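You operate a simulated robot arm through the tools that you are given. There is no shell and no other tool.

You are at the controls of a simulated robot arm. One attempt, no reset.

TASK
Put things in order on the top of the sideboard. At the end: the black cloth stands on top of the papers (marked "WATER"); the orange cloth stands where the black cloth stood; the gold block stands on top of the beige wooden pad; the grey ball of yarn stands where the orange cloth stood; the blue card pack (marked "CARDS") stands where the grey ball of yarn stood; whatever was shut is shut again. Leave all else as you found it, and nothing knocked over.

It is judged by the outcome, as a careful person would: the job done as asked, and still so three seconds after it is handed in. It fails if anything else is knocked over, pushed out of place, dropped, spilled or broken. Flat cloth is picked up by pressing the open fingertips on it (5 to 10 N) and closing them slowly along it; thin cloth reads only 2 to 8 mm in the jaws.

THE ROBOT
A 6-joint arm with a two-finger parallel gripper, fixed in place. Base frame: the origin is on the floor under the middle of its stand, x ahead of it, y to its left, z up; the work surface is at about z = 820. Readings come in mm, rad, newtons and seconds.
With the tool pointing down near the work surface it reaches from about 260 to 680 mm from the base axis. Its first joint turns from -1.152 to 1.152 rad. Payload 2.9 kg.
The TCP is the grasp point between the finger pads, 30 mm short of the fingertips. In the tool frame z runs along the fingers and y along their closing line. The gripper opens to 110 mm. The fingers are 20 mm wide and 10 mm thick; the gripper's body (48 by 112 mm) begins 55 mm behind the TCP.
Orientation is that of the tool frame in the base frame, as a unit quaternion [w, x, y, z]. With the fingers straight down and closing along the base's y, the tool's x points along the base's -x, its y along +y and its z along -z.

THE INTERFACE
- The arm moves only by the tool arm_command. Its argument "commands" is a list of rows, each an object of numbers (a shift or turn left out is 0, a gripper value left out holds the last): "dx", "dy", "dz": the shift along the tool's x, y, z in units of 500 mm (1.0 is 500 mm); "wx", "wy", "wz": the turn, a rotation vector about the tool's x, y, z in units of 120 degrees (1.0 is 120 degrees). In form: [{"dx": .., "dy": .., "dz": .., "wx": .., "wy": .., "wz": ..}, ...]. A call has 1 to 20 rows; each row is the pose to reach, as a shift and turn from the pose commanded when the call began, along the tool's axes at that moment. "grip" is the opening, from 0 (shut) to 1 (fully open), set as the call begins (left out, the last holds). A call with a number of a shift or a turn outside -1 to 1 is refused whole. Rows are played at 5 a second. More than 50 mm and 0.15 rad between two rows, or a gripper value outside its range, and nothing of the call is played. Where a pose cannot be reached the arm comes as near as it can. A force on the tool above 40 N (or 10 N above the force at the start of the call, whichever is more), or a blocked arm, ends the call early, and 0.2 s more pass. The fingers move at their own pace (about 108 mm/s each) and stop on an object; they squeeze with about 25 N. The grip force told is the motor's: it shows also when the fingers shut on nothing. Time passes only in rows, and 0.2 s behind the last, so rows that repeat a pose let the fingers close. It gives the time, the measured TCP pose, the force on the tool (base axes), the opening and the grip force at its end, in the units of the frame above (readings bear some noise), with the torque about the TCP (base axes, N m) and any sound that the robot's microphone picked up.
- Cameras (640 x 400 px; columns grow to the right, rows downward): "scene" is fixed at [80.2, 444.4, 1368.5]; the picture's right is [-0.70, -0.71, 0.00], its down [-0.51, 0.50, -0.70] and it looks along [0.50, -0.49, -0.71] (base axes); focal length 302 px, centre (320, 200). "wrist" rides on the gripper at [72, 17, -103] in the tool frame; the picture's right is [-0.23, 0.97, 0.00], its down [-0.76, -0.18, -0.62] and it looks along [-0.61, -0.14, 0.78] (tool axes); focal length 222 px, centre (320, 200). There is no depth. A picture from a camera that has moved, and an enlarged one, comes with that camera's place and axes in the base frame and with its lens.
- snapshot(camera): a new picture of that camera. No time passes.
- inspect(camera, box): a new picture of the part [left, top, right, bottom] of that camera's present view, enlarged. No time passes.
- close_job(): hands the job in; it is judged then, once.

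Nothing tells you positions but the pictures and the camera data. Unless the task says otherwise, let go and move clear before handing in.

The tools are called after "Call:" by a JSON object that holds its "fn" and its "kwargs". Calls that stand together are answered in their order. arm_command: Moves the arm, as the interface text tells. Its arguments: {"type":"object","properties":{"commands":{"type":"array","items":{"type":"object","properties":{"dx":{"type":"number"},"dy":{"type":"number"},"dz":{"type":"number"},"wx":{"type":"number"},"wy":{"type":"number"},"wz":{"type":"number"}}}},"grip":{"type":"number"}},"required":["commands"]} The other tools are called the same way: snapshot (camera) takes a picture; inspect (camera, box) takes an enlarged picture of a part of a camera's view; close_job () hands the job in.

At the start:

```text
t: 0.0
position: [372.9, 140.6, 1107.2]
ee_rot: [0.0, 0.0, 1.0, 0.0]
wrist_force: [0.8, -1.3, -0.3]
ft_torque: [-0.03, -0.03, 0.01]
grip_width: 110.0
finger_force: 0.1
```

scene: 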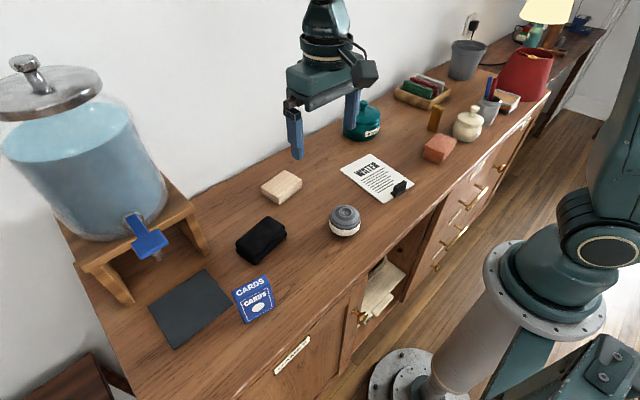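
wrist: 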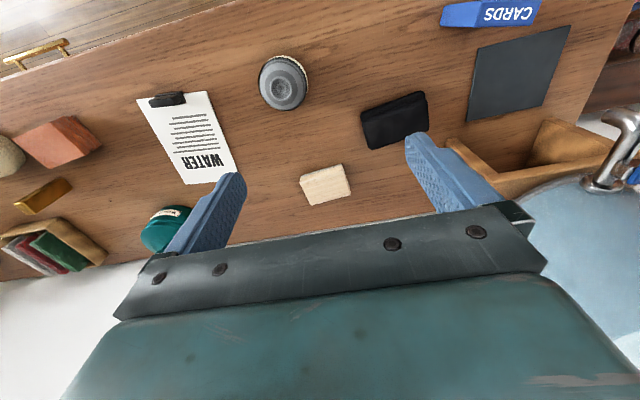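

I see the sideboard with a water dispenser, dark mat, card pack, black folded cloth, beige pad, grey yarn ball, papers "WATER", an orange cloth and a gold block further right. I'll look closer before moving anything.

Call:
{"fn": "inspect", "kwargs": {"camera": "scene", "box": [140, 160, 300, 360]}}

Call:
{"fn": "inspect", "kwargs": {"camera": "scene", "box": [320, 60, 560, 220]}}

Call:
{"fn": "inspect", "kwargs": {"camera": "scene", "box": [240, 150, 440, 275]}}

Call:
{"fn": "inspect", "kwargs": {"camera": "wrist", "box": [0, 60, 320, 280]}}

Call:
{"fn": "inspect", "kwargs": {"camera": "wrist", "box": [240, 0, 640, 250]}}

```text
2.00 times, centred on (220, 260) of scene
camera zoom: at [80.2, 444.4, 1368.5], right [-0.7, -0.71, 0.0], down [-0.51, 0.5, -0.7], along [0.5, -0.49, -0.71], focal length 604 px, centre (520, 80)
```

zoom: 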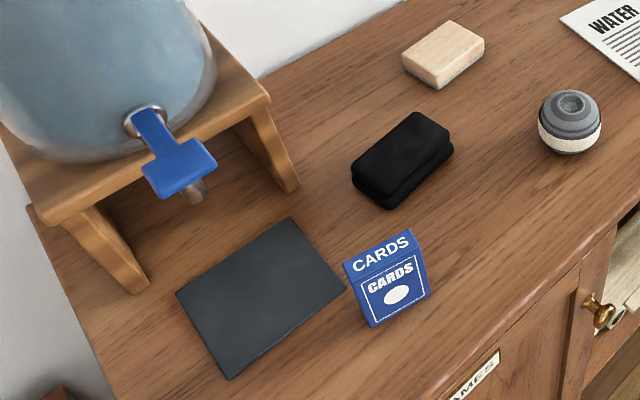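

```text
2.50 times, centred on (440, 140) of scene
camera zoom: at [80.2, 444.4, 1368.5], right [-0.7, -0.71, 0.0], down [-0.51, 0.5, -0.7], along [0.5, -0.49, -0.71], focal length 755 px, centre (20, 350)
```

zoom: 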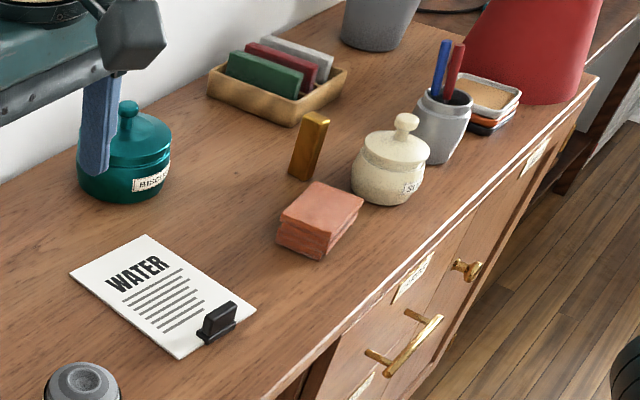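

```text
3.20 times, centred on (340, 212) of scene
camera zoom: at [80.2, 444.4, 1368.5], right [-0.7, -0.71, 0.0], down [-0.51, 0.5, -0.7], along [0.5, -0.49, -0.71], focal length 966 px, centre (256, 160)
```

zoom: 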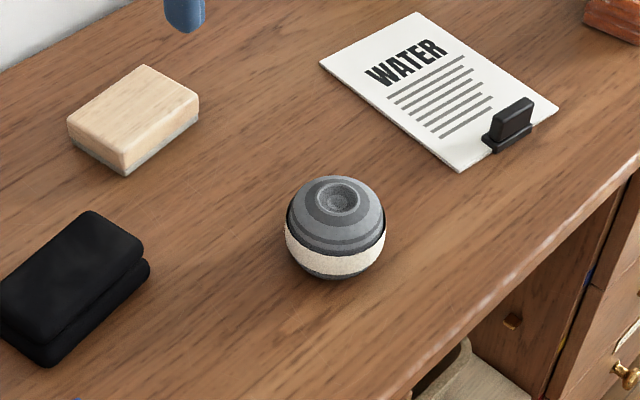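

```text
1.82 times, centred on (160, 170) of wrist
camera zoom: at [299.7, 158.3, 1212.1], right [0.23, 0.97, 0.0], down [0.76, -0.18, 0.62], along [0.61, -0.14, -0.78], focal length 404 px, centre (611, 254)
```

zoom: 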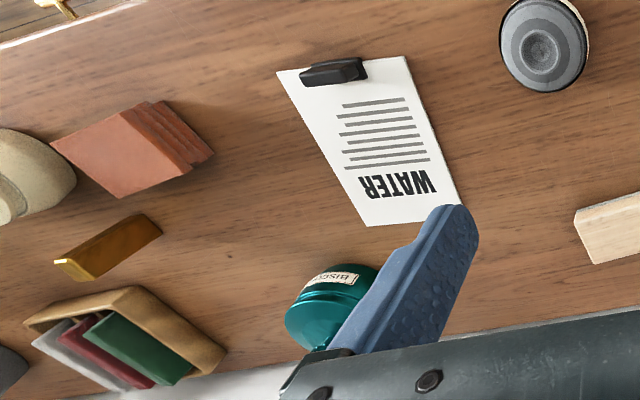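

```text
1.60 times, centred on (440, 125) of wrist
camera zoom: at [299.7, 158.3, 1212.1], right [0.23, 0.97, 0.0], down [0.76, -0.18, 0.62], along [0.61, -0.14, -0.78], focal length 355 px, centre (128, 320)
```

zoom: 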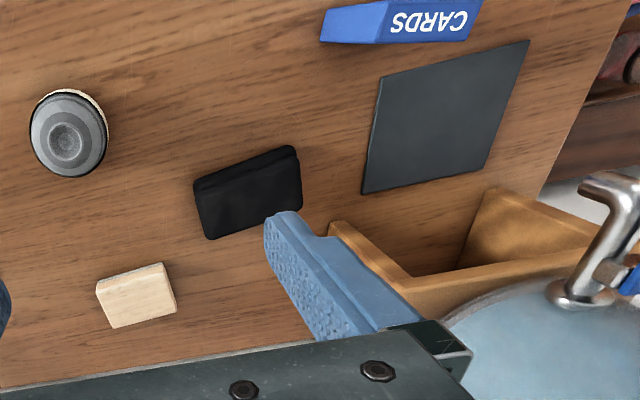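

The black cloth is at about (457, 254), the yarn ball at (356, 93), the papers at (424, -113), the orange cloth near (357, -330), the gold block near (435, -425) and the pad at (565, 106). I'll first move above the black cloth with the jaws turned across its short side, then look again.

Call:
{"fn": "arm_command", "kwargs": {"commands": [{"dx": -0.013, "dy": 0.0175, "dz": 0.0165, "wz": -0.0622}, {"dx": -0.026, "dy": 0.035, "dz": 0.033, "wz": -0.1243}, {"dx": -0.039, "dy": 0.0524, "dz": 0.0495, "wz": -0.1865}, {"dx": -0.052, "dy": 0.0699, "dz": 0.066, "wz": -0.2486}, {"dx": -0.065, "dy": 0.0873, "dz": 0.0825, "wz": -0.3108}, {"dx": -0.078, "dy": 0.1048, "dz": 0.099, "wz": -0.373}, {"dx": -0.091, "dy": 0.1222, "dz": 0.1155, "wz": -0.4351}, {"dx": -0.103, "dy": 0.1397, "dz": 0.132, "wz": -0.4973}, {"dx": -0.116, "dy": 0.1572, "dz": 0.1485, "wz": -0.5595}, {"dx": -0.129, "dy": 0.1746, "dz": 0.165, "wz": -0.6216}, {"dx": -0.142, "dy": 0.1921, "dz": 0.1815, "wz": -0.6838}, {"dx": -0.155, "dy": 0.2095, "dz": 0.198, "wz": -0.746}, {"dx": -0.168, "dy": 0.227, "dz": 0.2144, "wz": -0.8083}], "grip": 1.0}}

Call:
{"fn": "snapshot", "kwargs": {"camera": "wrist"}}

Call:
{"fn": "snapshot", "kwargs": {"camera": "scene"}}

```text
t: 2.8
position: [457.0, 255.7, 999.2]
ee_rot: [0.0, 0.749, -0.662, 0.0]
wrist_force: [-0.3, -0.8, 0.6]
ft_torque: [0.02, 0.01, 0.01]
grip_width: 109.9
finger_force: 0.1
```

```text
taken
camera wrist: at [449.5, 181.6, 1103.6], right [-0.99, 0.1, 0.0], down [0.08, 0.78, 0.62], along [0.07, 0.62, -0.78], focal length 222 px, centre (320, 200)
```

wrist: 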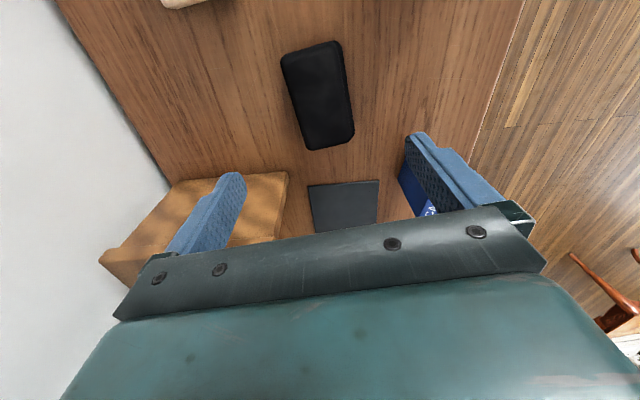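

```text
taken
```

scene: 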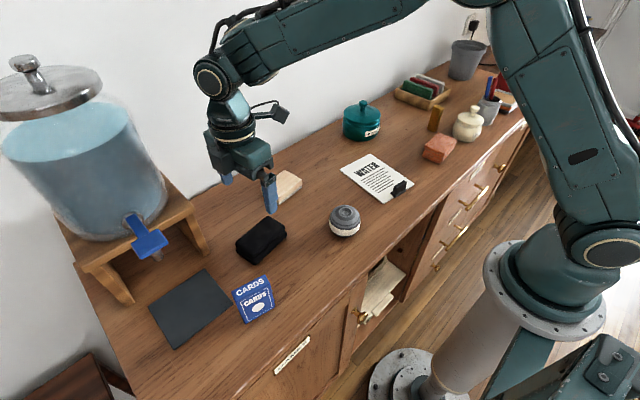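

The jaws line up with the black cloth's short side (it lies at about (456, 250), turned some 7°). I'll go down to just above it and check once more.

Call:
{"fn": "arm_command", "kwargs": {"commands": [{"dx": 0.004, "dy": 0.001, "dz": 0.05}, {"dx": 0.008, "dy": 0.002, "dz": 0.1}, {"dx": 0.008, "dy": 0.002, "dz": 0.15}, {"dx": 0.008, "dy": 0.002, "dz": 0.2}], "grip": 1.0}}

Call:
{"fn": "snapshot", "kwargs": {"camera": "wrist"}}

Call:
{"fn": "inspect", "kwargs": {"camera": "scene", "box": [180, 130, 320, 300]}}

```text
t: 3.8
position: [457.0, 251.1, 901.3]
ee_rot: [0.0, 0.749, -0.663, 0.0]
wrist_force: [-0.2, -0.3, -0.6]
ft_torque: [-0.01, -0.02, -0.01]
grip_width: 110.2
finger_force: 0.1
```

```text
taken
camera wrist: at [448.1, 177.2, 1004.6], right [-0.99, 0.11, 0.0], down [0.08, 0.78, 0.62], along [0.07, 0.62, -0.78], focal length 222 px, centre (320, 200)
```

wrist: 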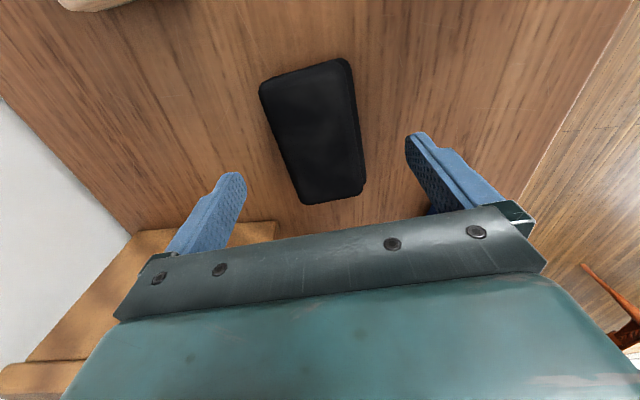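

```text
2.35 times, centred on (250, 215) of scene
camera zoom: at [80.2, 444.4, 1368.5], right [-0.7, -0.71, 0.0], down [-0.51, 0.5, -0.7], along [0.5, -0.49, -0.71], focal length 710 px, centre (485, 165)
```

zoom: 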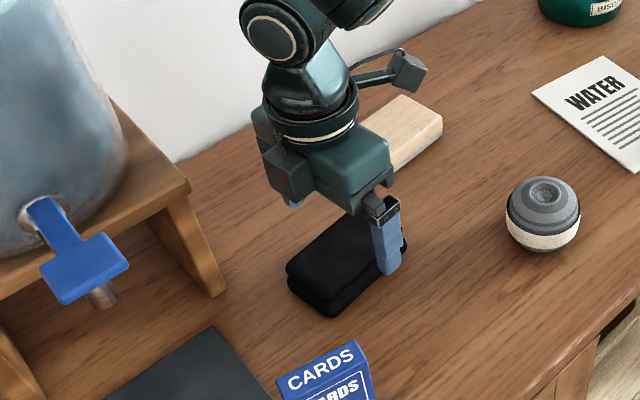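

The cloth sits centred between the open fingers. I'll lower so the fingertips come just above the table and close on it.

Call:
{"fn": "arm_command", "kwargs": {"commands": [{"dx": 0.004, "dz": 0.04}, {"dx": 0.004, "dz": 0.075}, {"dx": 0.004, "dz": 0.09}], "grip": 1.0}}

Call:
{"fn": "arm_command", "kwargs": {"commands": [{"dz": 0}, {"dz": 0}, {"dz": 0}, {"dz": 0}], "grip": 0.0}}

Call:
{"fn": "snapshot", "kwargs": {"camera": "wrist"}}

```text
t: 4.6
position: [456.5, 250.6, 856.0]
ee_rot: [0.0, 0.749, -0.662, 0.0]
wrist_force: [-0.4, -0.7, 0.2]
ft_torque: [-0.01, -0.01, 0.03]
grip_width: 110.3
finger_force: 0.0
```

```text
t: 5.6
position: [456.9, 249.8, 854.8]
ee_rot: [0.0, 0.749, -0.662, 0.0]
wrist_force: [0.8, -0.6, -0.3]
ft_torque: [0.07, 0.01, -0.02]
grip_width: 64.5
finger_force: 25.0
```

```text
taken
camera wrist: at [448.2, 176.2, 959.6], right [-0.99, 0.11, 0.0], down [0.08, 0.78, 0.62], along [0.07, 0.62, -0.78], focal length 222 px, centre (320, 200)
```

wrist: 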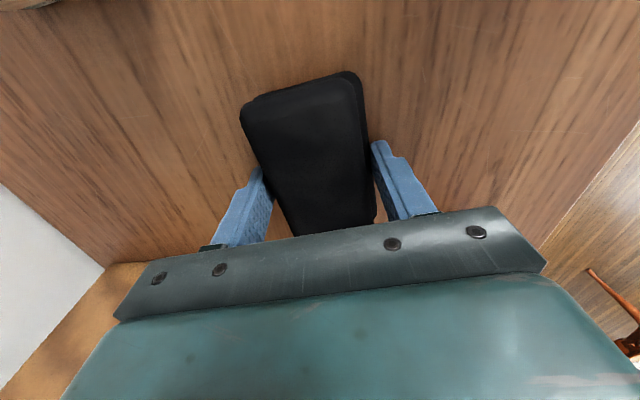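

The cloth is held (jaw 64.5 mm wide). Now I'll lift it straight up and carry it over the papers, turning it to line up with them.

Call:
{"fn": "arm_command", "kwargs": {"commands": [{"dz": -0.06}, {"dz": -0.13}, {"dz": -0.2}, {"dx": 0.05, "dy": 0.009, "dz": -0.25, "wz": 0.008}, {"dx": 0.12, "dy": 0.0215, "dz": -0.26, "wz": 0.019}, {"dx": 0.19, "dy": 0.034, "dz": -0.26, "wz": 0.03}, {"dx": 0.26, "dy": 0.0465, "dz": -0.26, "wz": 0.041}, {"dx": 0.33, "dy": 0.059, "dz": -0.26, "wz": 0.052}, {"dx": 0.4, "dy": 0.0715, "dz": -0.26, "wz": 0.063}, {"dx": 0.47, "dy": 0.084, "dz": -0.26, "wz": 0.074}, {"dx": 0.54, "dy": 0.0965, "dz": -0.26, "wz": 0.085}, {"dx": 0.61, "dy": 0.109, "dz": -0.26, "wz": 0.096}, {"dx": 0.67, "dy": 0.12, "dz": -0.26, "wz": 0.106}, {"dx": 0.7177, "dy": 0.1283, "dz": -0.26, "wz": 0.1125}, {"dx": 0.7177, "dy": 0.1283, "dz": -0.26, "wz": 0.1125}]}}

Call:
{"fn": "snapshot", "kwargs": {"camera": "wrist"}}

Call:
{"fn": "snapshot", "kwargs": {"camera": "scene"}}

```text
t: 8.8
position: [435.3, -115.8, 985.7]
ee_rot: [0.0, -0.666, 0.746, 0.001]
wrist_force: [0.1, -0.1, 0.0]
ft_torque: [0.03, 0.05, 0.02]
grip_width: 64.4
finger_force: 24.4
```

```text
taken
camera wrist: at [410.6, -184.7, 1089.1], right [-0.94, 0.34, 0.0], down [0.26, 0.74, 0.62], along [0.21, 0.59, -0.78], focal length 222 px, centre (320, 200)
```

wrist: 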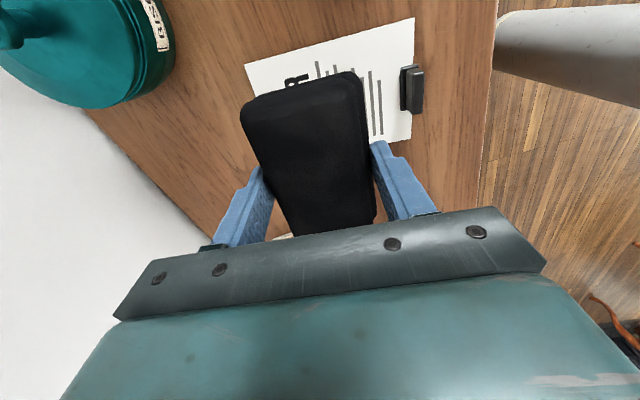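

```text
taken
```

scene: 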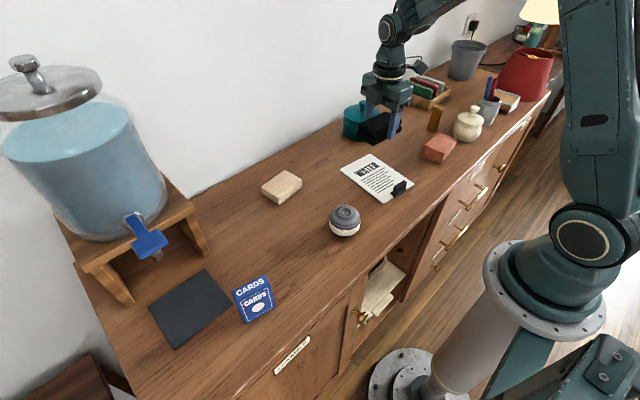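

The cloth is over the papers, well clear of the clip. I'll lower it until just above the sheet, then creep down to contact.

Call:
{"fn": "arm_command", "kwargs": {"commands": [{"dx": -0.005, "dz": 0.06}, {"dx": -0.009, "dz": 0.12}, {"dx": -0.009, "dz": 0.18}, {"dx": -0.009, "dz": 0.225}, {"dx": -0.009, "dz": 0.24}, {"dx": -0.009, "dz": 0.246}]}}

Call:
{"fn": "inspect", "kwargs": {"camera": "scene", "box": [310, 90, 470, 220]}}

```text
t: 10.2
position: [437.4, -112.8, 861.6]
ee_rot: [0.0, -0.666, 0.746, 0.001]
wrist_force: [-0.7, 0.8, -0.5]
ft_torque: [0.05, 0.0, 0.02]
grip_width: 64.6
finger_force: 24.6
```

```text
3.08 times, centred on (390, 155) of scene
camera zoom: at [80.2, 444.4, 1368.5], right [-0.7, -0.71, 0.0], down [-0.51, 0.5, -0.7], along [0.5, -0.49, -0.71], focal length 929 px, centre (105, 338)
```

zoom: 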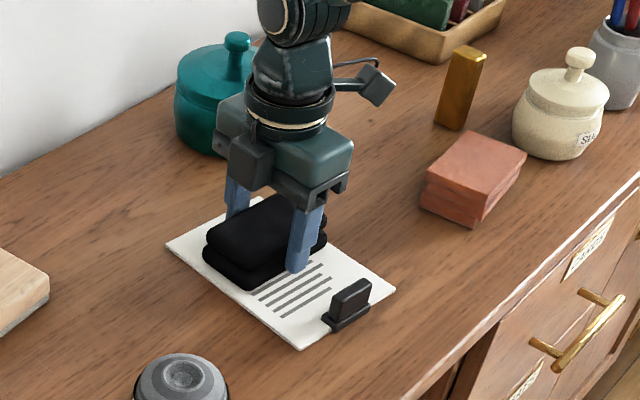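

The cloth is just above the sheet with margin on all sides. I'll creep down while watching the force.

Call:
{"fn": "arm_command", "kwargs": {"commands": [{"dz": 0.002}, {"dz": 0.004}, {"dz": 0.006}, {"dz": 0.006}]}}

```text
t: 11.2
position: [437.1, -111.7, 860.2]
ee_rot: [0.0, -0.666, 0.746, 0.0]
wrist_force: [-0.9, 0.4, -0.4]
ft_torque: [0.02, 0.01, -0.01]
grip_width: 64.8
finger_force: 25.2
```

No contact yet, so a bit lower.

Call:
{"fn": "arm_command", "kwargs": {"commands": [{"dz": 0.002}, {"dz": 0.004}, {"dz": 0.004}]}}

```text
t: 12.0
position: [438.4, -110.5, 860.0]
ee_rot: [0.002, -0.666, 0.746, -0.002]
wrist_force: [-2.0, -0.5, 20.7]
ft_torque: [0.11, 0.37, 0.01]
grip_width: 64.1
finger_force: 24.7
```

Contact with the papers is felt at about 860. I'll ease off a touch and release, then rise straight up.

Call:
{"fn": "arm_command", "kwargs": {"commands": [{"dz": -0.002}, {"dz": -0.003}]}}

Call:
{"fn": "arm_command", "kwargs": {"commands": [{"dz": 0}, {"dz": 0}, {"dz": 0}], "grip": 0.85}}

Call:
{"fn": "arm_command", "kwargs": {"commands": [{"dz": -0.03}, {"dz": -0.09}, {"dz": -0.16}, {"dz": -0.23}], "grip": 0.85}}

Call:
{"fn": "snapshot", "kwargs": {"camera": "wrist"}}

Call:
{"fn": "snapshot", "kwargs": {"camera": "scene"}}

```text
t: 12.6
position: [437.4, -110.6, 858.8]
ee_rot: [0.001, -0.666, 0.746, -0.001]
wrist_force: [2.2, -1.5, 11.1]
ft_torque: [-0.06, -0.06, 0.05]
grip_width: 64.5
finger_force: 25.3
```

```text
t: 13.4
position: [437.3, -111.7, 858.9]
ee_rot: [0.0, -0.666, 0.746, 0.0]
wrist_force: [-0.8, 0.7, 0.1]
ft_torque: [-0.01, -0.02, 0.02]
grip_width: 93.5
finger_force: 0.0
```

```text
t: 14.4
position: [435.4, -109.6, 975.7]
ee_rot: [0.0, -0.666, 0.746, 0.0]
wrist_force: [0.0, -0.1, -0.5]
ft_torque: [0.01, -0.02, 0.03]
grip_width: 93.5
finger_force: 0.1
```

```text
taken
camera wrist: at [409.6, -180.0, 1079.8], right [-0.94, 0.34, 0.0], down [0.26, 0.74, 0.62], along [0.21, 0.59, -0.78], focal length 222 px, centre (320, 200)
```

wrist: 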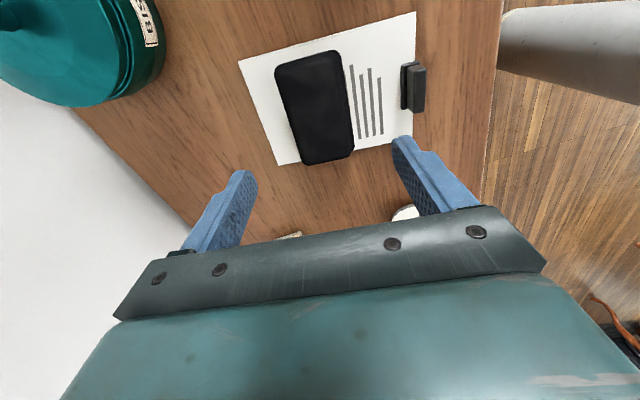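

```text
taken
```

scene: 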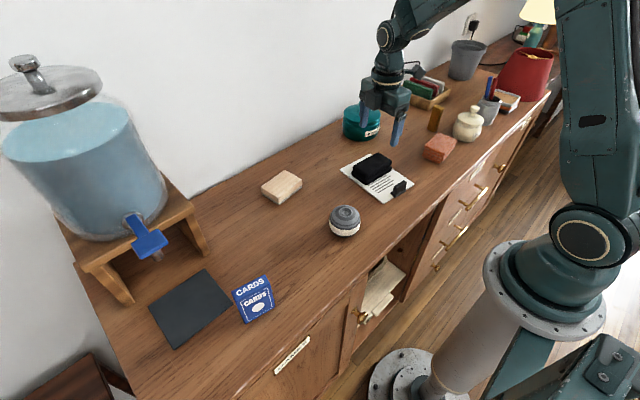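

The black cloth now lies on the papers. I'll check its placement closely before going on.

Call:
{"fn": "inspect", "kwargs": {"camera": "scene", "box": [320, 130, 430, 215]}}

Call:
{"fn": "inspect", "kwargs": {"camera": "wrist", "box": [220, 0, 440, 180]}}

```text
4.71 times, centred on (375, 172) of scene
camera zoom: at [80.2, 444.4, 1368.5], right [-0.7, -0.71, 0.0], down [-0.51, 0.5, -0.7], along [0.5, -0.49, -0.71], focal length 1421 px, centre (61, 329)
```

zoom: 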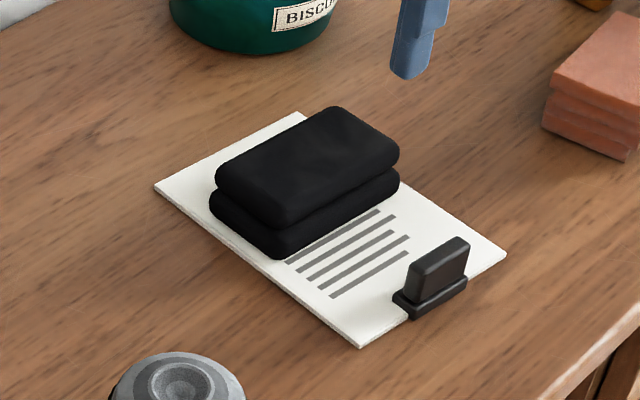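

```text
2.22 times, centred on (330, 90) of wrist
camera zoom: at [409.6, -180.0, 1079.8], right [-0.94, 0.34, 0.0], down [0.26, 0.74, 0.62], along [0.21, 0.59, -0.78], focal length 494 px, centre (298, 444)
```

zoom: 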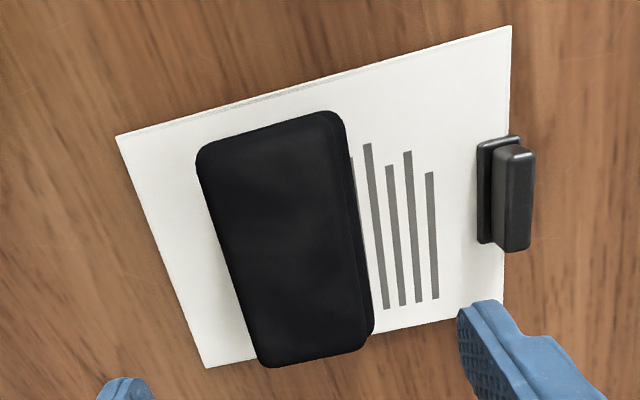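

It rests fully on the papers. Next I'll move above the orange cloth and look down at it.

Call:
{"fn": "arm_command", "kwargs": {"commands": [{"dx": 0.065, "dy": 0.015, "dz": -0.028}, {"dx": 0.13, "dy": 0.03, "dz": -0.028}, {"dx": 0.195, "dy": 0.046, "dz": -0.028}, {"dx": 0.26, "dy": 0.061, "dz": -0.028}, {"dx": 0.325, "dy": 0.077, "dz": -0.028}, {"dx": 0.39, "dy": 0.092, "dz": -0.028}, {"dx": 0.452, "dy": 0.1065, "dz": -0.028}, {"dx": 0.452, "dy": 0.1065, "dz": -0.028}], "grip": 1.0}}

Call:
{"fn": "snapshot", "kwargs": {"camera": "wrist"}}

Call:
{"fn": "inspect", "kwargs": {"camera": "scene", "box": [380, 60, 540, 200]}}

```text
t: 16.2
position: [357.7, -332.6, 988.5]
ee_rot: [0.0, -0.666, 0.746, 0.0]
wrist_force: [0.1, 0.3, -0.7]
ft_torque: [0.03, 0.0, -0.01]
grip_width: 109.9
finger_force: 0.1
```

```text
taken
camera wrist: at [332.5, -400.8, 1092.3], right [-0.94, 0.34, 0.0], down [0.26, 0.74, 0.62], along [0.21, 0.59, -0.78], focal length 222 px, centre (320, 200)
```

wrist: 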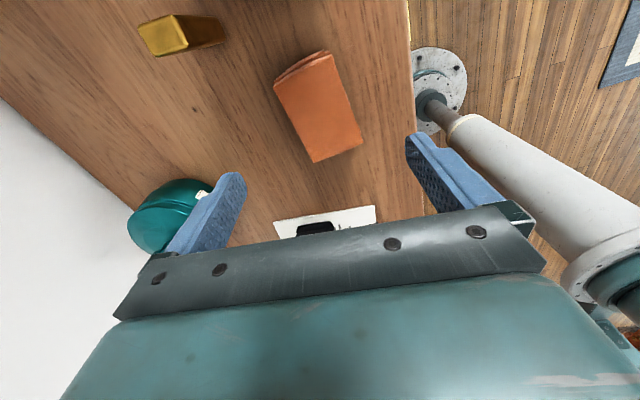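

```text
2.86 times, centred on (460, 130) of scene
camera zoom: at [80.2, 444.4, 1368.5], right [-0.7, -0.71, 0.0], down [-0.51, 0.5, -0.7], along [0.5, -0.49, -0.71], focal length 862 px, centre (-80, 400)
```

zoom: 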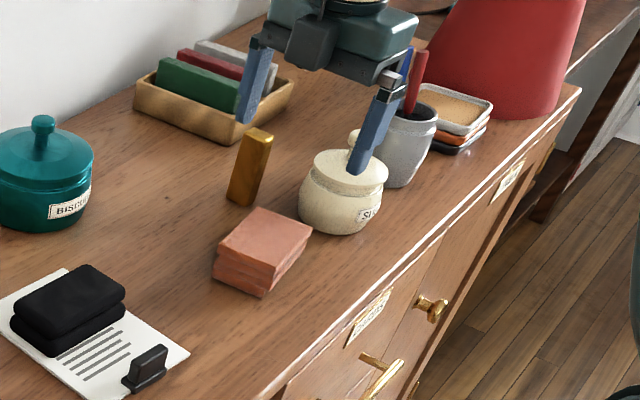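

The orange cloth is centred at about (357, -327), turned about 4°. I'll turn the jaws to match and lower over it.

Call:
{"fn": "arm_command", "kwargs": {"commands": [{"dx": -0.004, "wz": -0.04}, {"dx": -0.009, "wz": -0.0875}, {"dx": -0.009, "dz": 0.07, "wz": -0.0875}, {"dx": -0.009, "dz": 0.13, "wz": -0.0875}, {"dx": -0.009, "dz": 0.18, "wz": -0.0875}], "grip": 1.0}}

Call:
{"fn": "snapshot", "kwargs": {"camera": "wrist"}}

Call:
{"fn": "inspect", "kwargs": {"camera": "scene", "box": [380, 60, 540, 200]}}

```text
t: 17.4
position: [359.8, -325.4, 898.0]
ee_rot: [0.0, 0.731, -0.682, 0.001]
wrist_force: [0.6, -0.3, 0.2]
ft_torque: [-0.01, 0.04, 0.0]
grip_width: 110.0
finger_force: 0.1
```

```text
taken
camera wrist: at [346.7, -398.6, 1002.4], right [-0.99, 0.16, 0.0], down [0.12, 0.77, 0.62], along [0.1, 0.62, -0.78], focal length 222 px, centre (320, 200)
```

wrist: 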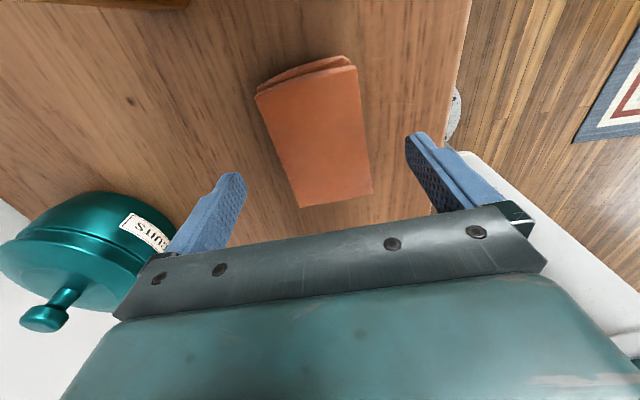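

```text
2.86 times, centred on (460, 130) of scene
camera zoom: at [80.2, 444.4, 1368.5], right [-0.7, -0.71, 0.0], down [-0.51, 0.5, -0.7], along [0.5, -0.49, -0.71], focal length 862 px, centre (-80, 400)
```

zoom: 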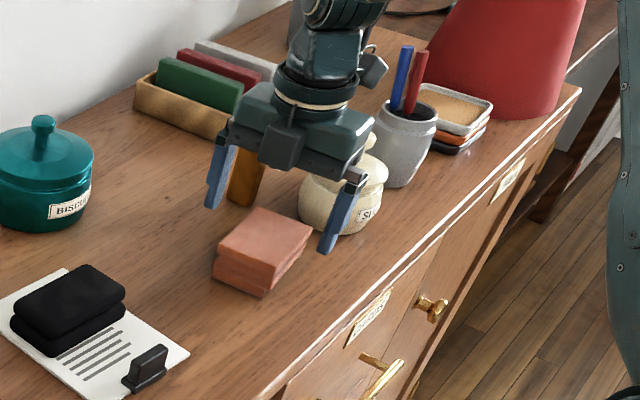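

The orange cloth is centred between the fingers. I'll lower the last 43 mm and close.

Call:
{"fn": "arm_command", "kwargs": {"commands": [{"dy": 0.004, "dz": 0.04}, {"dy": 0.004, "dz": 0.072}, {"dy": 0.004, "dz": 0.085}], "grip": 1.0}}

Call:
{"fn": "arm_command", "kwargs": {"commands": [{"dz": 0}, {"dz": 0}, {"dz": 0}, {"dz": 0}], "grip": 0.0}}

Call:
{"fn": "snapshot", "kwargs": {"camera": "wrist"}}

```text
t: 18.2
position: [356.6, -325.9, 855.7]
ee_rot: [0.0, 0.731, -0.682, 0.0]
wrist_force: [0.2, -0.4, -0.2]
ft_torque: [-0.01, 0.0, -0.01]
grip_width: 109.8
finger_force: 0.0
```

```text
t: 19.2
position: [356.7, -326.4, 856.9]
ee_rot: [0.0, 0.732, -0.682, 0.0]
wrist_force: [-0.6, 0.6, -0.9]
ft_torque: [0.02, 0.01, 0.0]
grip_width: 62.0
finger_force: 25.4
```

```text
taken
camera wrist: at [344.3, -398.7, 960.3], right [-0.99, 0.16, 0.0], down [0.12, 0.77, 0.62], along [0.1, 0.62, -0.78], focal length 222 px, centre (320, 200)
```

wrist: 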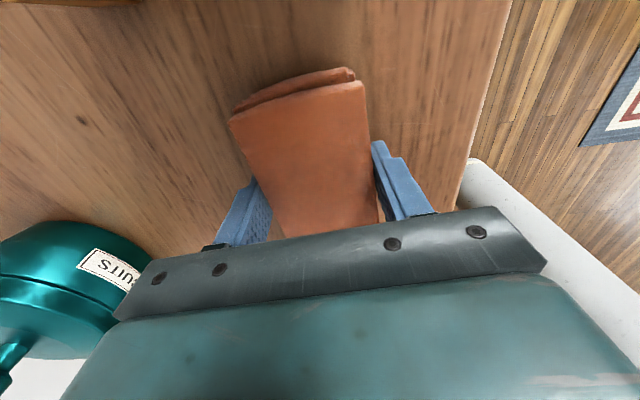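

The orange cloth is held. I'll lift it and carry it toward the black cloth's old spot in two stages.

Call:
{"fn": "arm_command", "kwargs": {"commands": [{"dz": -0.06}, {"dz": -0.13}, {"dz": -0.2}, {"dz": -0.26}, {"dx": -0.06, "dy": -0.015, "dz": -0.27}, {"dx": -0.13, "dy": -0.0325, "dz": -0.27}, {"dx": -0.2, "dy": -0.05, "dz": -0.27}, {"dx": -0.27, "dy": -0.0675, "dz": -0.27}, {"dx": -0.34, "dy": -0.085, "dz": -0.27}, {"dx": -0.41, "dy": -0.1025, "dz": -0.27}, {"dx": -0.48, "dy": -0.12, "dz": -0.27}, {"dx": -0.55, "dy": -0.1375, "dz": -0.27}]}}

Call:
{"fn": "snapshot", "kwargs": {"camera": "scene"}}

```text
t: 21.8
position: [405.0, -46.3, 988.7]
ee_rot: [0.0, 0.731, -0.682, 0.0]
wrist_force: [-0.1, -0.1, 0.0]
ft_torque: [0.02, 0.02, -0.02]
grip_width: 61.9
finger_force: 25.1
```

```text
taken
```

scene: 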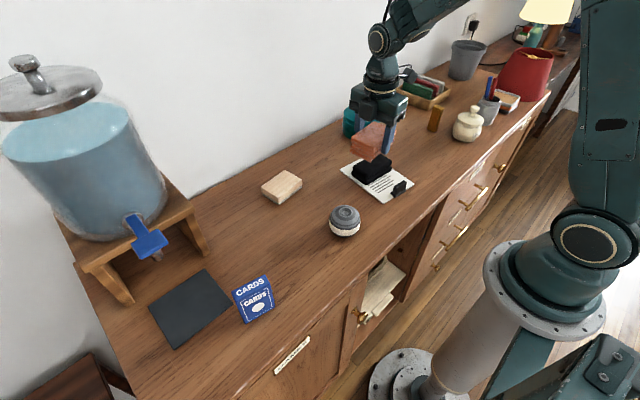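

Holding steady. I'll continue to above the black cloth's old spot at (457, 249).

Call:
{"fn": "arm_command", "kwargs": {"commands": [{"dx": -0.07, "dy": -0.0173, "wz": -0.003}, {"dx": -0.14, "dy": -0.0346, "wz": -0.006}, {"dx": -0.21, "dy": -0.052, "wz": -0.01}, {"dx": -0.28, "dy": -0.069, "wz": -0.013}, {"dx": -0.35, "dy": -0.0864, "wz": -0.016}, {"dx": -0.42, "dy": -0.1037, "wz": -0.019}, {"dx": -0.49, "dy": -0.121, "wz": -0.023}, {"dx": -0.545, "dy": -0.1345, "wz": -0.025}, {"dx": -0.5834, "dy": -0.144, "wz": -0.027}, {"dx": -0.5834, "dy": -0.144, "wz": -0.027}]}}

Call:
{"fn": "snapshot", "kwargs": {"camera": "wrist"}}

```text
t: 24.0
position: [457.0, 250.1, 991.0]
ee_rot: [0.0, 0.75, -0.662, 0.0]
wrist_force: [-0.6, 0.3, 0.0]
ft_torque: [-0.02, 0.01, 0.0]
grip_width: 61.5
finger_force: 25.2
```

```text
taken
camera wrist: at [449.7, 177.4, 1094.4], right [-0.99, 0.1, 0.0], down [0.08, 0.78, 0.62], along [0.06, 0.62, -0.78], focal length 222 px, centre (320, 200)
```

wrist: 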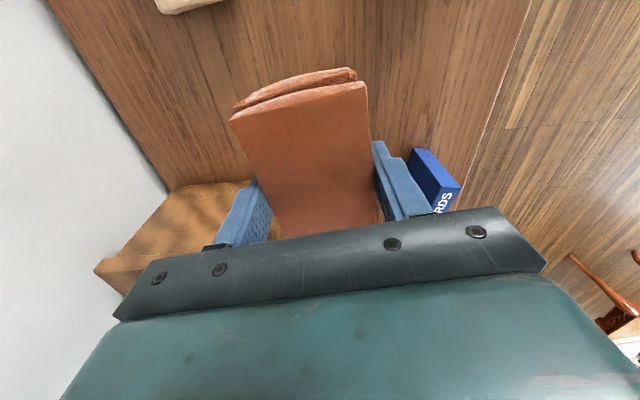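

Positioned at the black cloth's spot. Lowering it now to just above the wood, then creeping to contact.

Call:
{"fn": "arm_command", "kwargs": {"commands": [{"dz": 0.07}, {"dz": 0.14}, {"dz": 0.2}, {"dz": 0.24}, {"dz": 0.256}, {"dz": 0.262}, {"dz": 0.262}]}}

Call:
{"fn": "arm_command", "kwargs": {"commands": [{"dz": 0.002}, {"dz": 0.004}, {"dz": 0.004}]}}

```text
t: 25.6
position: [458.2, 250.9, 860.3]
ee_rot: [0.0, 0.75, -0.661, 0.001]
wrist_force: [0.2, -0.4, -0.8]
ft_torque: [0.01, 0.0, -0.01]
grip_width: 61.5
finger_force: 25.0
```

```text
t: 26.4
position: [457.7, 249.2, 857.1]
ee_rot: [0.0, 0.75, -0.661, 0.0]
wrist_force: [0.3, 0.0, -0.3]
ft_torque: [0.0, 0.01, -0.02]
grip_width: 61.4
finger_force: 25.2
```

Call:
{"fn": "arm_command", "kwargs": {"commands": [{"dz": 0.002}, {"dz": 0.003}, {"dz": 0.003}]}}

```text
t: 27.2
position: [458.5, 251.0, 856.4]
ee_rot: [-0.001, 0.75, -0.661, 0.0]
wrist_force: [-0.9, 0.4, -0.9]
ft_torque: [0.01, -0.01, -0.01]
grip_width: 61.1
finger_force: 25.2
```

Still no contact reading, so I'll creep down another millimetre or two.

Call:
{"fn": "arm_command", "kwargs": {"commands": [{"dz": 0.001}, {"dz": 0.002}, {"dz": 0.003}, {"dz": 0.003}]}}

```text
t: 28.2
position: [458.1, 250.4, 856.6]
ee_rot: [-0.001, 0.75, -0.661, 0.0]
wrist_force: [-4.6, -2.5, 15.5]
ft_torque: [-0.18, 0.25, 0.06]
grip_width: 61.6
finger_force: 24.8
```

Contact felt. Releasing and rising straight up.

Call:
{"fn": "arm_command", "kwargs": {"commands": [{"dz": -0.001}, {"dz": -0.002}]}}

Call:
{"fn": "arm_command", "kwargs": {"commands": [{"dz": 0}, {"dz": 0}, {"dz": 0}], "grip": 0.85}}

Call:
{"fn": "arm_command", "kwargs": {"commands": [{"dz": -0.03}, {"dz": -0.09}, {"dz": -0.16}, {"dz": -0.23}, {"dz": -0.29}]}}

Call:
{"fn": "snapshot", "kwargs": {"camera": "wrist"}}

Call:
{"fn": "snapshot", "kwargs": {"camera": "scene"}}

```text
t: 28.8
position: [457.3, 249.8, 854.5]
ee_rot: [0.0, 0.75, -0.662, 0.001]
wrist_force: [0.5, -0.7, 11.0]
ft_torque: [0.01, 0.1, 0.08]
grip_width: 61.1
finger_force: 25.2
```

```text
t: 29.6
position: [457.1, 250.8, 854.6]
ee_rot: [0.0, 0.75, -0.662, 0.0]
wrist_force: [0.0, 0.0, 0.2]
ft_torque: [0.01, 0.0, 0.03]
grip_width: 93.6
finger_force: 0.1
```

```text
t: 30.8
position: [457.5, 248.7, 1001.1]
ee_rot: [0.001, 0.75, -0.662, 0.0]
wrist_force: [-0.2, -0.1, -0.3]
ft_torque: [-0.02, 0.0, 0.0]
grip_width: 93.3
finger_force: 0.0
```

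```text
taken
camera wrist: at [448.7, 175.3, 1105.1], right [-0.99, 0.1, 0.0], down [0.08, 0.78, 0.62], along [0.06, 0.62, -0.78], focal length 222 px, centre (320, 200)
```

wrist: 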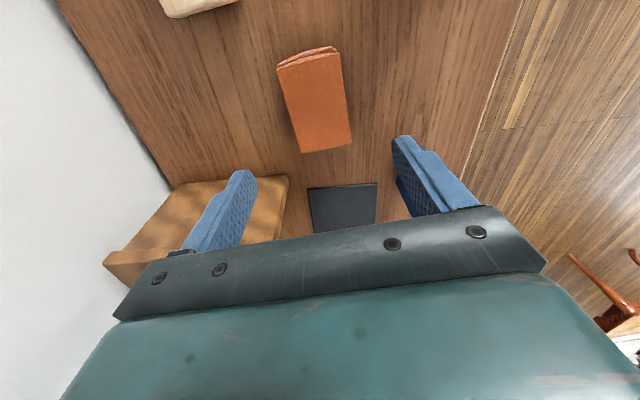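

```text
taken
```

scene: 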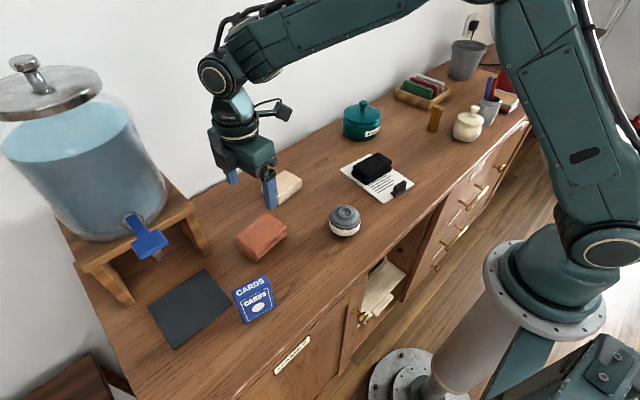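

The orange cloth now stands where the black one stood. Next is the yarn ball: I'll move above (356, 93) and take a look.

Call:
{"fn": "arm_command", "kwargs": {"commands": [{"dx": 0.0568, "dy": 0.048}, {"dx": 0.1136, "dy": 0.096}, {"dx": 0.1704, "dy": 0.144}, {"dx": 0.2272, "dy": 0.192}, {"dx": 0.284, "dy": 0.24}, {"dx": 0.284, "dy": 0.24, "dz": 0.06}, {"dx": 0.284, "dy": 0.24, "dz": 0.1}], "grip": 1.0}}

Call:
{"fn": "snapshot", "kwargs": {"camera": "wrist"}}

Call:
{"fn": "inspect", "kwargs": {"camera": "scene", "box": [290, 130, 420, 250]}}

```text
t: 32.4
position: [356.1, 93.4, 950.1]
ee_rot: [0.0, 0.75, -0.661, 0.0]
wrist_force: [-0.9, -0.1, 0.9]
ft_torque: [-0.01, -0.02, 0.02]
grip_width: 110.0
finger_force: 0.0
```

```text
taken
camera wrist: at [347.9, 19.9, 1055.0], right [-0.99, 0.1, 0.0], down [0.08, 0.78, 0.62], along [0.06, 0.62, -0.78], focal length 222 px, centre (320, 200)
```

wrist: 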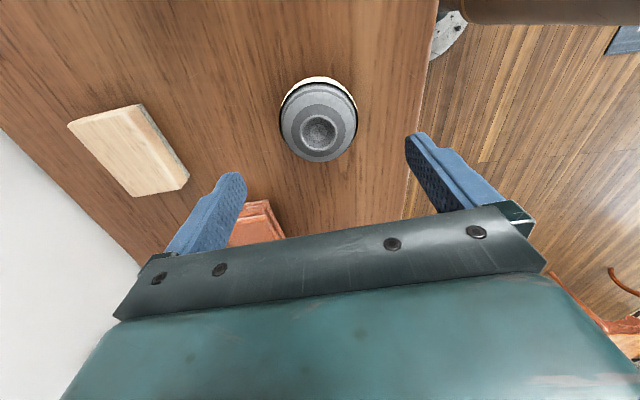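

```text
3.33 times, centred on (355, 190) of scene
camera zoom: at [80.2, 444.4, 1368.5], right [-0.7, -0.71, 0.0], down [-0.51, 0.5, -0.7], along [0.5, -0.49, -0.71], focal length 1006 px, centre (203, 233)
```

zoom: 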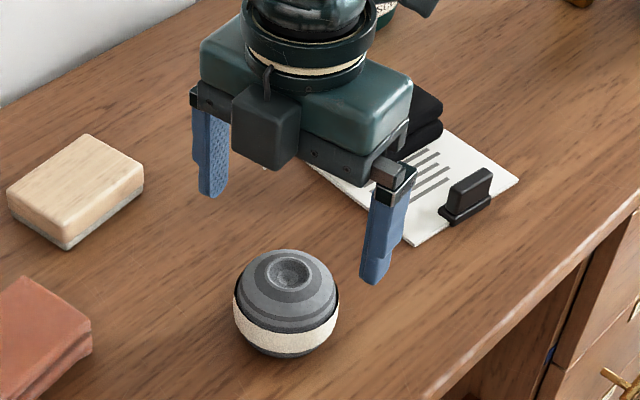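

The ball is about 70 mm wide, centred near (356, 91). I'll lower around it to its middle height and close gently.

Call:
{"fn": "arm_command", "kwargs": {"commands": [{"dx": 0.003, "dz": 0.06}, {"dx": 0.005, "dz": 0.12}, {"dx": 0.005, "dz": 0.17}, {"dx": 0.005, "dz": 0.194}], "grip": 1.0}}

Call:
{"fn": "arm_command", "kwargs": {"commands": [{"dz": 0}, {"dz": 0}, {"dz": 0}, {"dz": 0}], "grip": 0.5}}

Call:
{"fn": "snapshot", "kwargs": {"camera": "wrist"}}

Call:
{"fn": "inspect", "kwargs": {"camera": "scene", "box": [290, 130, 420, 250]}}

```text
t: 33.4
position: [356.7, 90.4, 851.4]
ee_rot: [0.001, 0.75, -0.661, 0.0]
wrist_force: [-0.8, -0.1, -0.6]
ft_torque: [0.02, 0.02, -0.02]
grip_width: 110.3
finger_force: 0.1
```

```text
t: 34.4
position: [356.7, 90.5, 852.3]
ee_rot: [0.0, 0.75, -0.662, 0.0]
wrist_force: [0.3, 0.1, 0.2]
ft_torque: [-0.01, -0.01, 0.02]
grip_width: 68.3
finger_force: 24.8
```

```text
taken
camera wrist: at [348.2, 17.0, 956.6], right [-0.99, 0.1, 0.0], down [0.08, 0.78, 0.62], along [0.06, 0.62, -0.78], focal length 222 px, centre (320, 200)
```

wrist: 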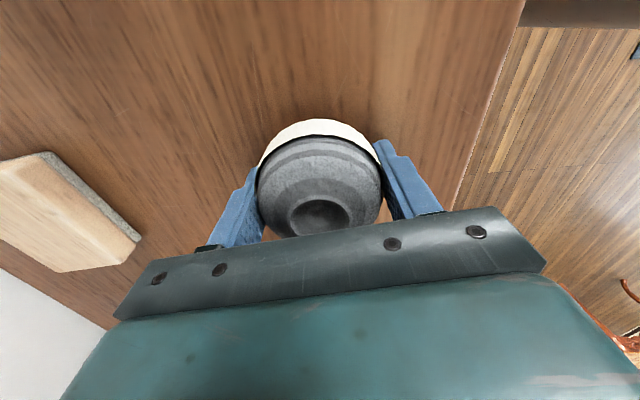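

```text
3.33 times, centred on (355, 190) of scene
camera zoom: at [80.2, 444.4, 1368.5], right [-0.7, -0.71, 0.0], down [-0.51, 0.5, -0.7], along [0.5, -0.49, -0.71], focal length 1006 px, centre (203, 233)
```

zoom: 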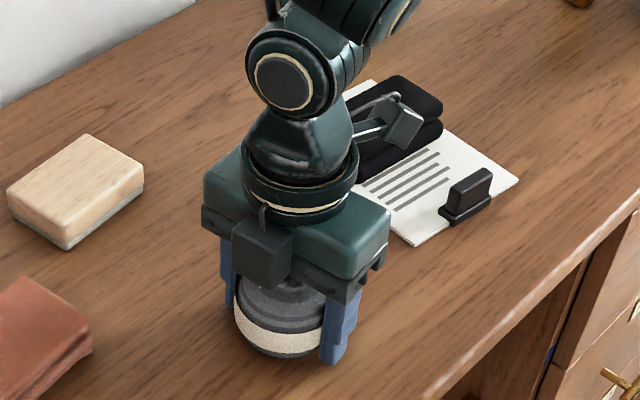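

The ball is held (68 mm, steady grip). I'll lift it and carry it to the orange cloth's old spot at (356.5, -326).

Call:
{"fn": "arm_command", "kwargs": {"commands": [{"dz": -0.05}, {"dz": -0.12}, {"dz": -0.19}, {"dz": -0.25}, {"dx": 0.06, "dy": 0.0075, "dz": -0.25}, {"dx": 0.13, "dy": 0.0164, "dz": -0.25}, {"dx": 0.2, "dy": 0.0252, "dz": -0.25}, {"dx": 0.27, "dy": 0.034, "dz": -0.25}, {"dx": 0.34, "dy": 0.0428, "dz": -0.25}, {"dx": 0.41, "dy": 0.0516, "dz": -0.25}, {"dx": 0.48, "dy": 0.0604, "dz": -0.25}, {"dx": 0.55, "dy": 0.0693, "dz": -0.25}, {"dx": 0.62, "dy": 0.078, "dz": -0.25}, {"dx": 0.69, "dy": 0.0869, "dz": -0.25}, {"dx": 0.76, "dy": 0.0957, "dz": -0.25}, {"dx": 0.826, "dy": 0.104, "dz": -0.25}, {"dx": 0.826, "dy": 0.104, "dz": -0.25}], "grip": 0.4}}

Call:
{"fn": "snapshot", "kwargs": {"camera": "wrist"}}

Call:
{"fn": "snapshot", "kwargs": {"camera": "scene"}}

```text
t: 38.0
position: [356.1, -325.6, 977.3]
ee_rot: [0.0, 0.751, -0.66, 0.0]
wrist_force: [0.7, -0.1, -0.4]
ft_torque: [-0.01, 0.02, 0.05]
grip_width: 68.4
finger_force: 25.0
```

```text
taken
camera wrist: at [348.9, -398.4, 1081.6], right [-0.99, 0.1, 0.0], down [0.08, 0.78, 0.62], along [0.06, 0.62, -0.78], focal length 222 px, centre (320, 200)
```

wrist: 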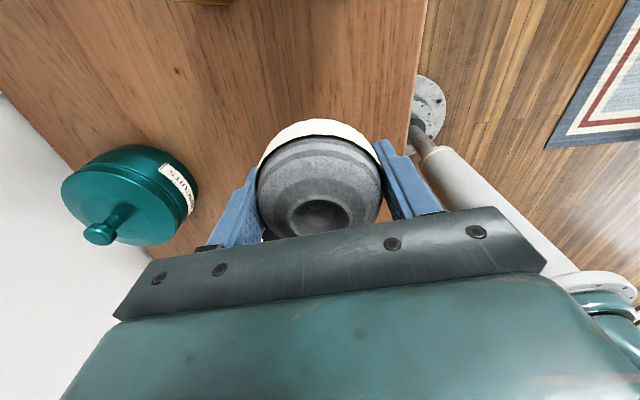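

```text
taken
```

scene: 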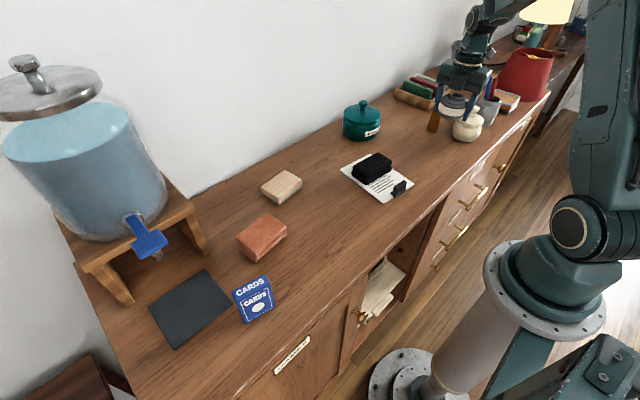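

Held and above the spot. Lowering it, then creeping to contact.

Call:
{"fn": "arm_command", "kwargs": {"commands": [{"dz": 0.06}, {"dz": 0.12}, {"dz": 0.18}, {"dz": 0.22}, {"dz": 0.236}, {"dz": 0.242}, {"dz": 0.242}]}}

Call:
{"fn": "arm_command", "kwargs": {"commands": [{"dz": 0.002}, {"dz": 0.004}, {"dz": 0.005}, {"dz": 0.005}]}}

```text
t: 39.6
position: [356.6, -325.9, 857.6]
ee_rot: [0.001, 0.75, -0.661, 0.0]
wrist_force: [0.0, 0.3, -0.5]
ft_torque: [0.01, 0.0, -0.03]
grip_width: 68.4
finger_force: 24.5
```

```text
t: 40.6
position: [358.5, -323.1, 855.3]
ee_rot: [0.0, 0.751, -0.661, 0.001]
wrist_force: [0.0, -0.2, -0.7]
ft_torque: [-0.01, 0.0, -0.03]
grip_width: 68.0
finger_force: 24.8
```

Call:
{"fn": "arm_command", "kwargs": {"commands": [{"dz": 0.001}, {"dz": 0.002}, {"dz": 0.003}, {"dz": 0.003}]}}

```text
t: 41.6
position: [358.3, -324.0, 854.5]
ee_rot: [0.0, 0.75, -0.662, 0.0]
wrist_force: [0.2, -0.3, -1.9]
ft_torque: [0.01, 0.0, -0.05]
grip_width: 68.1
finger_force: 24.5
```

Still free; a little lower.

Call:
{"fn": "arm_command", "kwargs": {"commands": [{"dz": 0.001}, {"dz": 0.002}, {"dz": 0.003}, {"dz": 0.003}]}}

```text
t: 42.6
position: [357.6, -325.1, 852.6]
ee_rot: [0.0, 0.75, -0.661, 0.0]
wrist_force: [0.1, 0.1, -0.3]
ft_torque: [0.0, 0.0, 0.0]
grip_width: 68.2
finger_force: 25.3
```

Call:
{"fn": "inspect", "kwargs": {"camera": "scene", "box": [390, 80, 520, 190]}}

Call:
{"fn": "arm_command", "kwargs": {"commands": [{"dz": 0.001}, {"dz": 0.002}, {"dz": 0.002}]}}

```text
3.64 times, centred on (455, 135) of scene
camera zoom: at [80.2, 444.4, 1368.5], right [-0.7, -0.71, 0.0], down [-0.51, 0.5, -0.7], along [0.5, -0.49, -0.71], focal length 1098 px, centre (-171, 436)
```

zoom: 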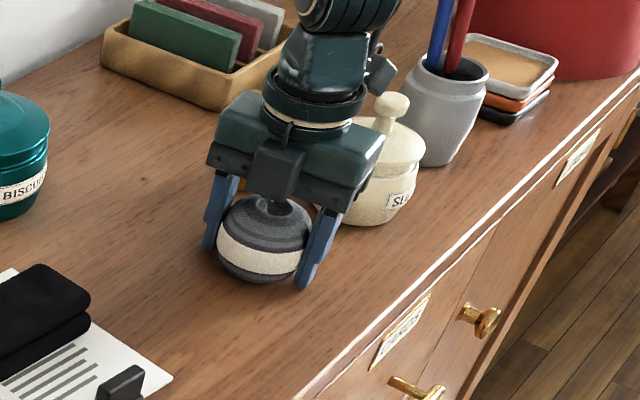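

```text
t: 43.4
position: [357.6, -324.1, 852.4]
ee_rot: [0.0, 0.75, -0.661, 0.0]
wrist_force: [-3.6, 2.0, 9.5]
ft_torque: [0.04, 0.07, 0.02]
grip_width: 68.3
finger_force: 25.0
```

Contact is felt. I'll release, check the ball sits still, then rise.

Call:
{"fn": "arm_command", "kwargs": {"commands": [{"dz": -0.001}, {"dz": -0.001}]}}

Call:
{"fn": "arm_command", "kwargs": {"commands": [{"dz": 0}, {"dz": 0}, {"dz": 0}], "grip": 0.95}}

Call:
{"fn": "inspect", "kwargs": {"camera": "scene", "box": [390, 80, 520, 190]}}

Call:
{"fn": "arm_command", "kwargs": {"commands": [{"dz": -0.03}, {"dz": -0.09}, {"dz": -0.16}, {"dz": -0.23}, {"dz": -0.29}]}}

Call:
{"fn": "snapshot", "kwargs": {"camera": "wrist"}}

Call:
{"fn": "snapshot", "kwargs": {"camera": "scene"}}

```text
t: 44.0
position: [357.4, -325.1, 852.8]
ee_rot: [-0.001, 0.75, -0.662, 0.001]
wrist_force: [0.9, -1.4, 2.9]
ft_torque: [0.02, 0.03, 0.06]
grip_width: 68.5
finger_force: 25.4
```

```text
t: 44.8
position: [357.6, -324.6, 851.9]
ee_rot: [0.001, 0.75, -0.661, -0.001]
wrist_force: [0.9, 0.0, 0.0]
ft_torque: [-0.01, 0.02, -0.02]
grip_width: 104.7
finger_force: 0.0
```

```text
3.64 times, centred on (455, 135) of scene
camera zoom: at [80.2, 444.4, 1368.5], right [-0.7, -0.71, 0.0], down [-0.51, 0.5, -0.7], along [0.5, -0.49, -0.71], focal length 1098 px, centre (-171, 436)
```

zoom: 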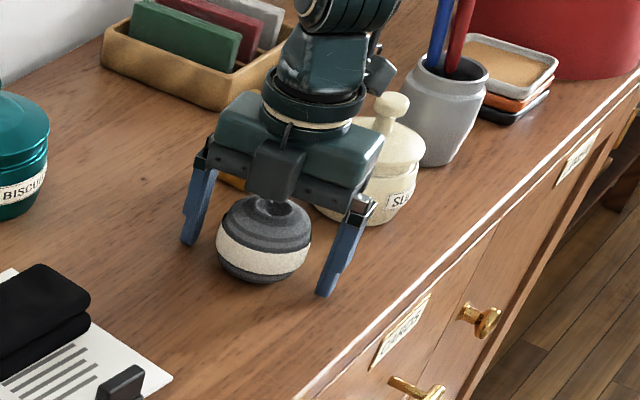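

```text
t: 46.0
position: [358.5, -325.7, 995.6]
ee_rot: [0.0, 0.75, -0.662, 0.0]
wrist_force: [-1.0, 0.2, -0.4]
ft_torque: [-0.06, -0.02, -0.02]
grip_width: 104.8
finger_force: 0.0
```

```text
taken
camera wrist: at [349.3, -399.1, 1100.0], right [-0.99, 0.1, 0.0], down [0.08, 0.78, 0.62], along [0.06, 0.62, -0.78], focal length 222 px, centre (320, 200)
```

wrist: 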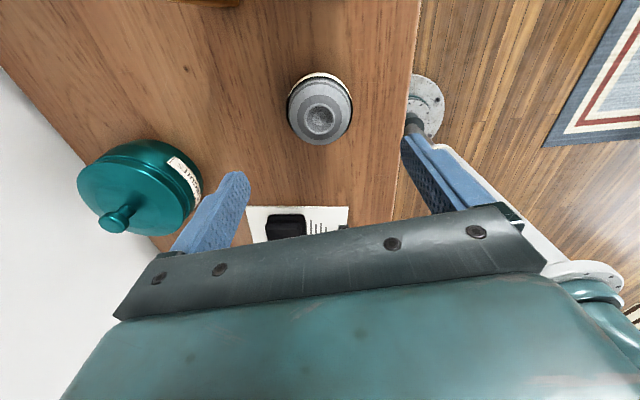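

```text
taken
```

scene: 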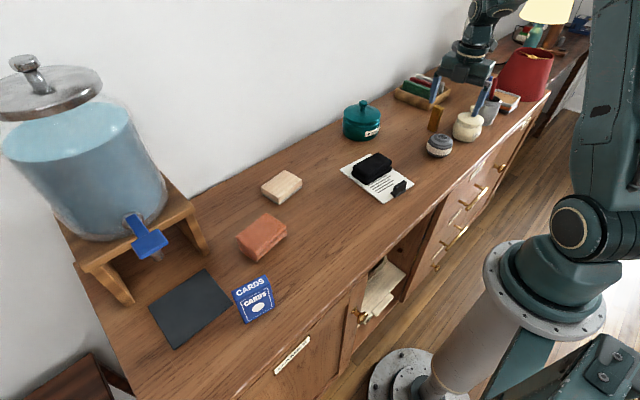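

The ball sits upright at the orange cloth's old spot. Next is the gold block near (435, -430), about 28 x 18 x 85 mm standing; I'll go above it with a part-open jaw to stay clear of the sugar jar.

Call:
{"fn": "arm_command", "kwargs": {"commands": [{"dx": 0.055, "dy": -0.0315, "dz": -0.01, "wz": 0.035}, {"dx": 0.111, "dy": -0.063, "dz": -0.02, "wz": 0.07}, {"dx": 0.167, "dy": -0.0945, "dz": -0.03, "wz": 0.106}, {"dx": 0.222, "dy": -0.126, "dz": -0.03, "wz": 0.1417}, {"dx": 0.222, "dy": -0.126, "dz": -0.03, "wz": 0.1417}], "grip": 0.55}}

Call:
{"fn": "snapshot", "kwargs": {"camera": "wrist"}}

Call:
{"fn": "inspect", "kwargs": {"camera": "scene", "box": [380, 60, 540, 200]}}

```text
t: 47.2
position: [433.1, -429.0, 1011.8]
ee_rot: [0.0, -0.644, 0.765, -0.001]
wrist_force: [0.3, -1.7, 0.8]
ft_torque: [0.01, -0.03, 0.0]
grip_width: 60.4
finger_force: 0.1
```

```text
taken
camera wrist: at [403.9, -496.6, 1115.7], right [-0.92, 0.39, 0.0], down [0.31, 0.72, 0.62], along [0.24, 0.57, -0.78], focal length 222 px, centre (320, 200)
```

wrist: 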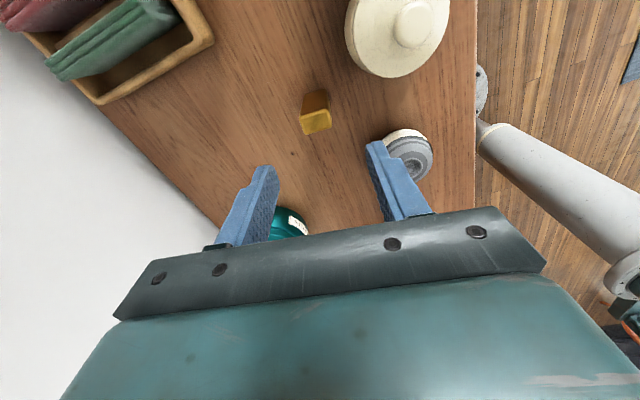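

```text
2.86 times, centred on (460, 130) of scene
camera zoom: at [80.2, 444.4, 1368.5], right [-0.7, -0.71, 0.0], down [-0.51, 0.5, -0.7], along [0.5, -0.49, -0.71], focal length 862 px, centre (-80, 400)
```

zoom: 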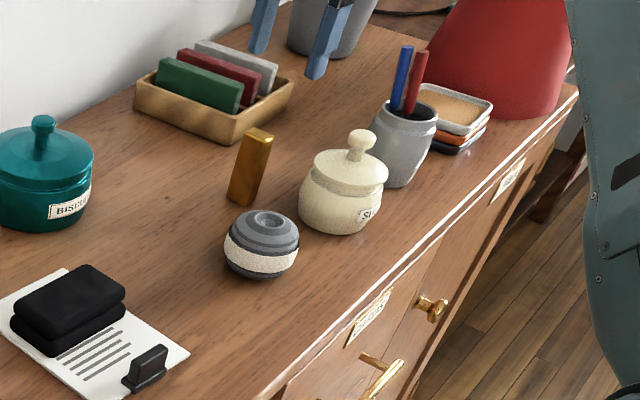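

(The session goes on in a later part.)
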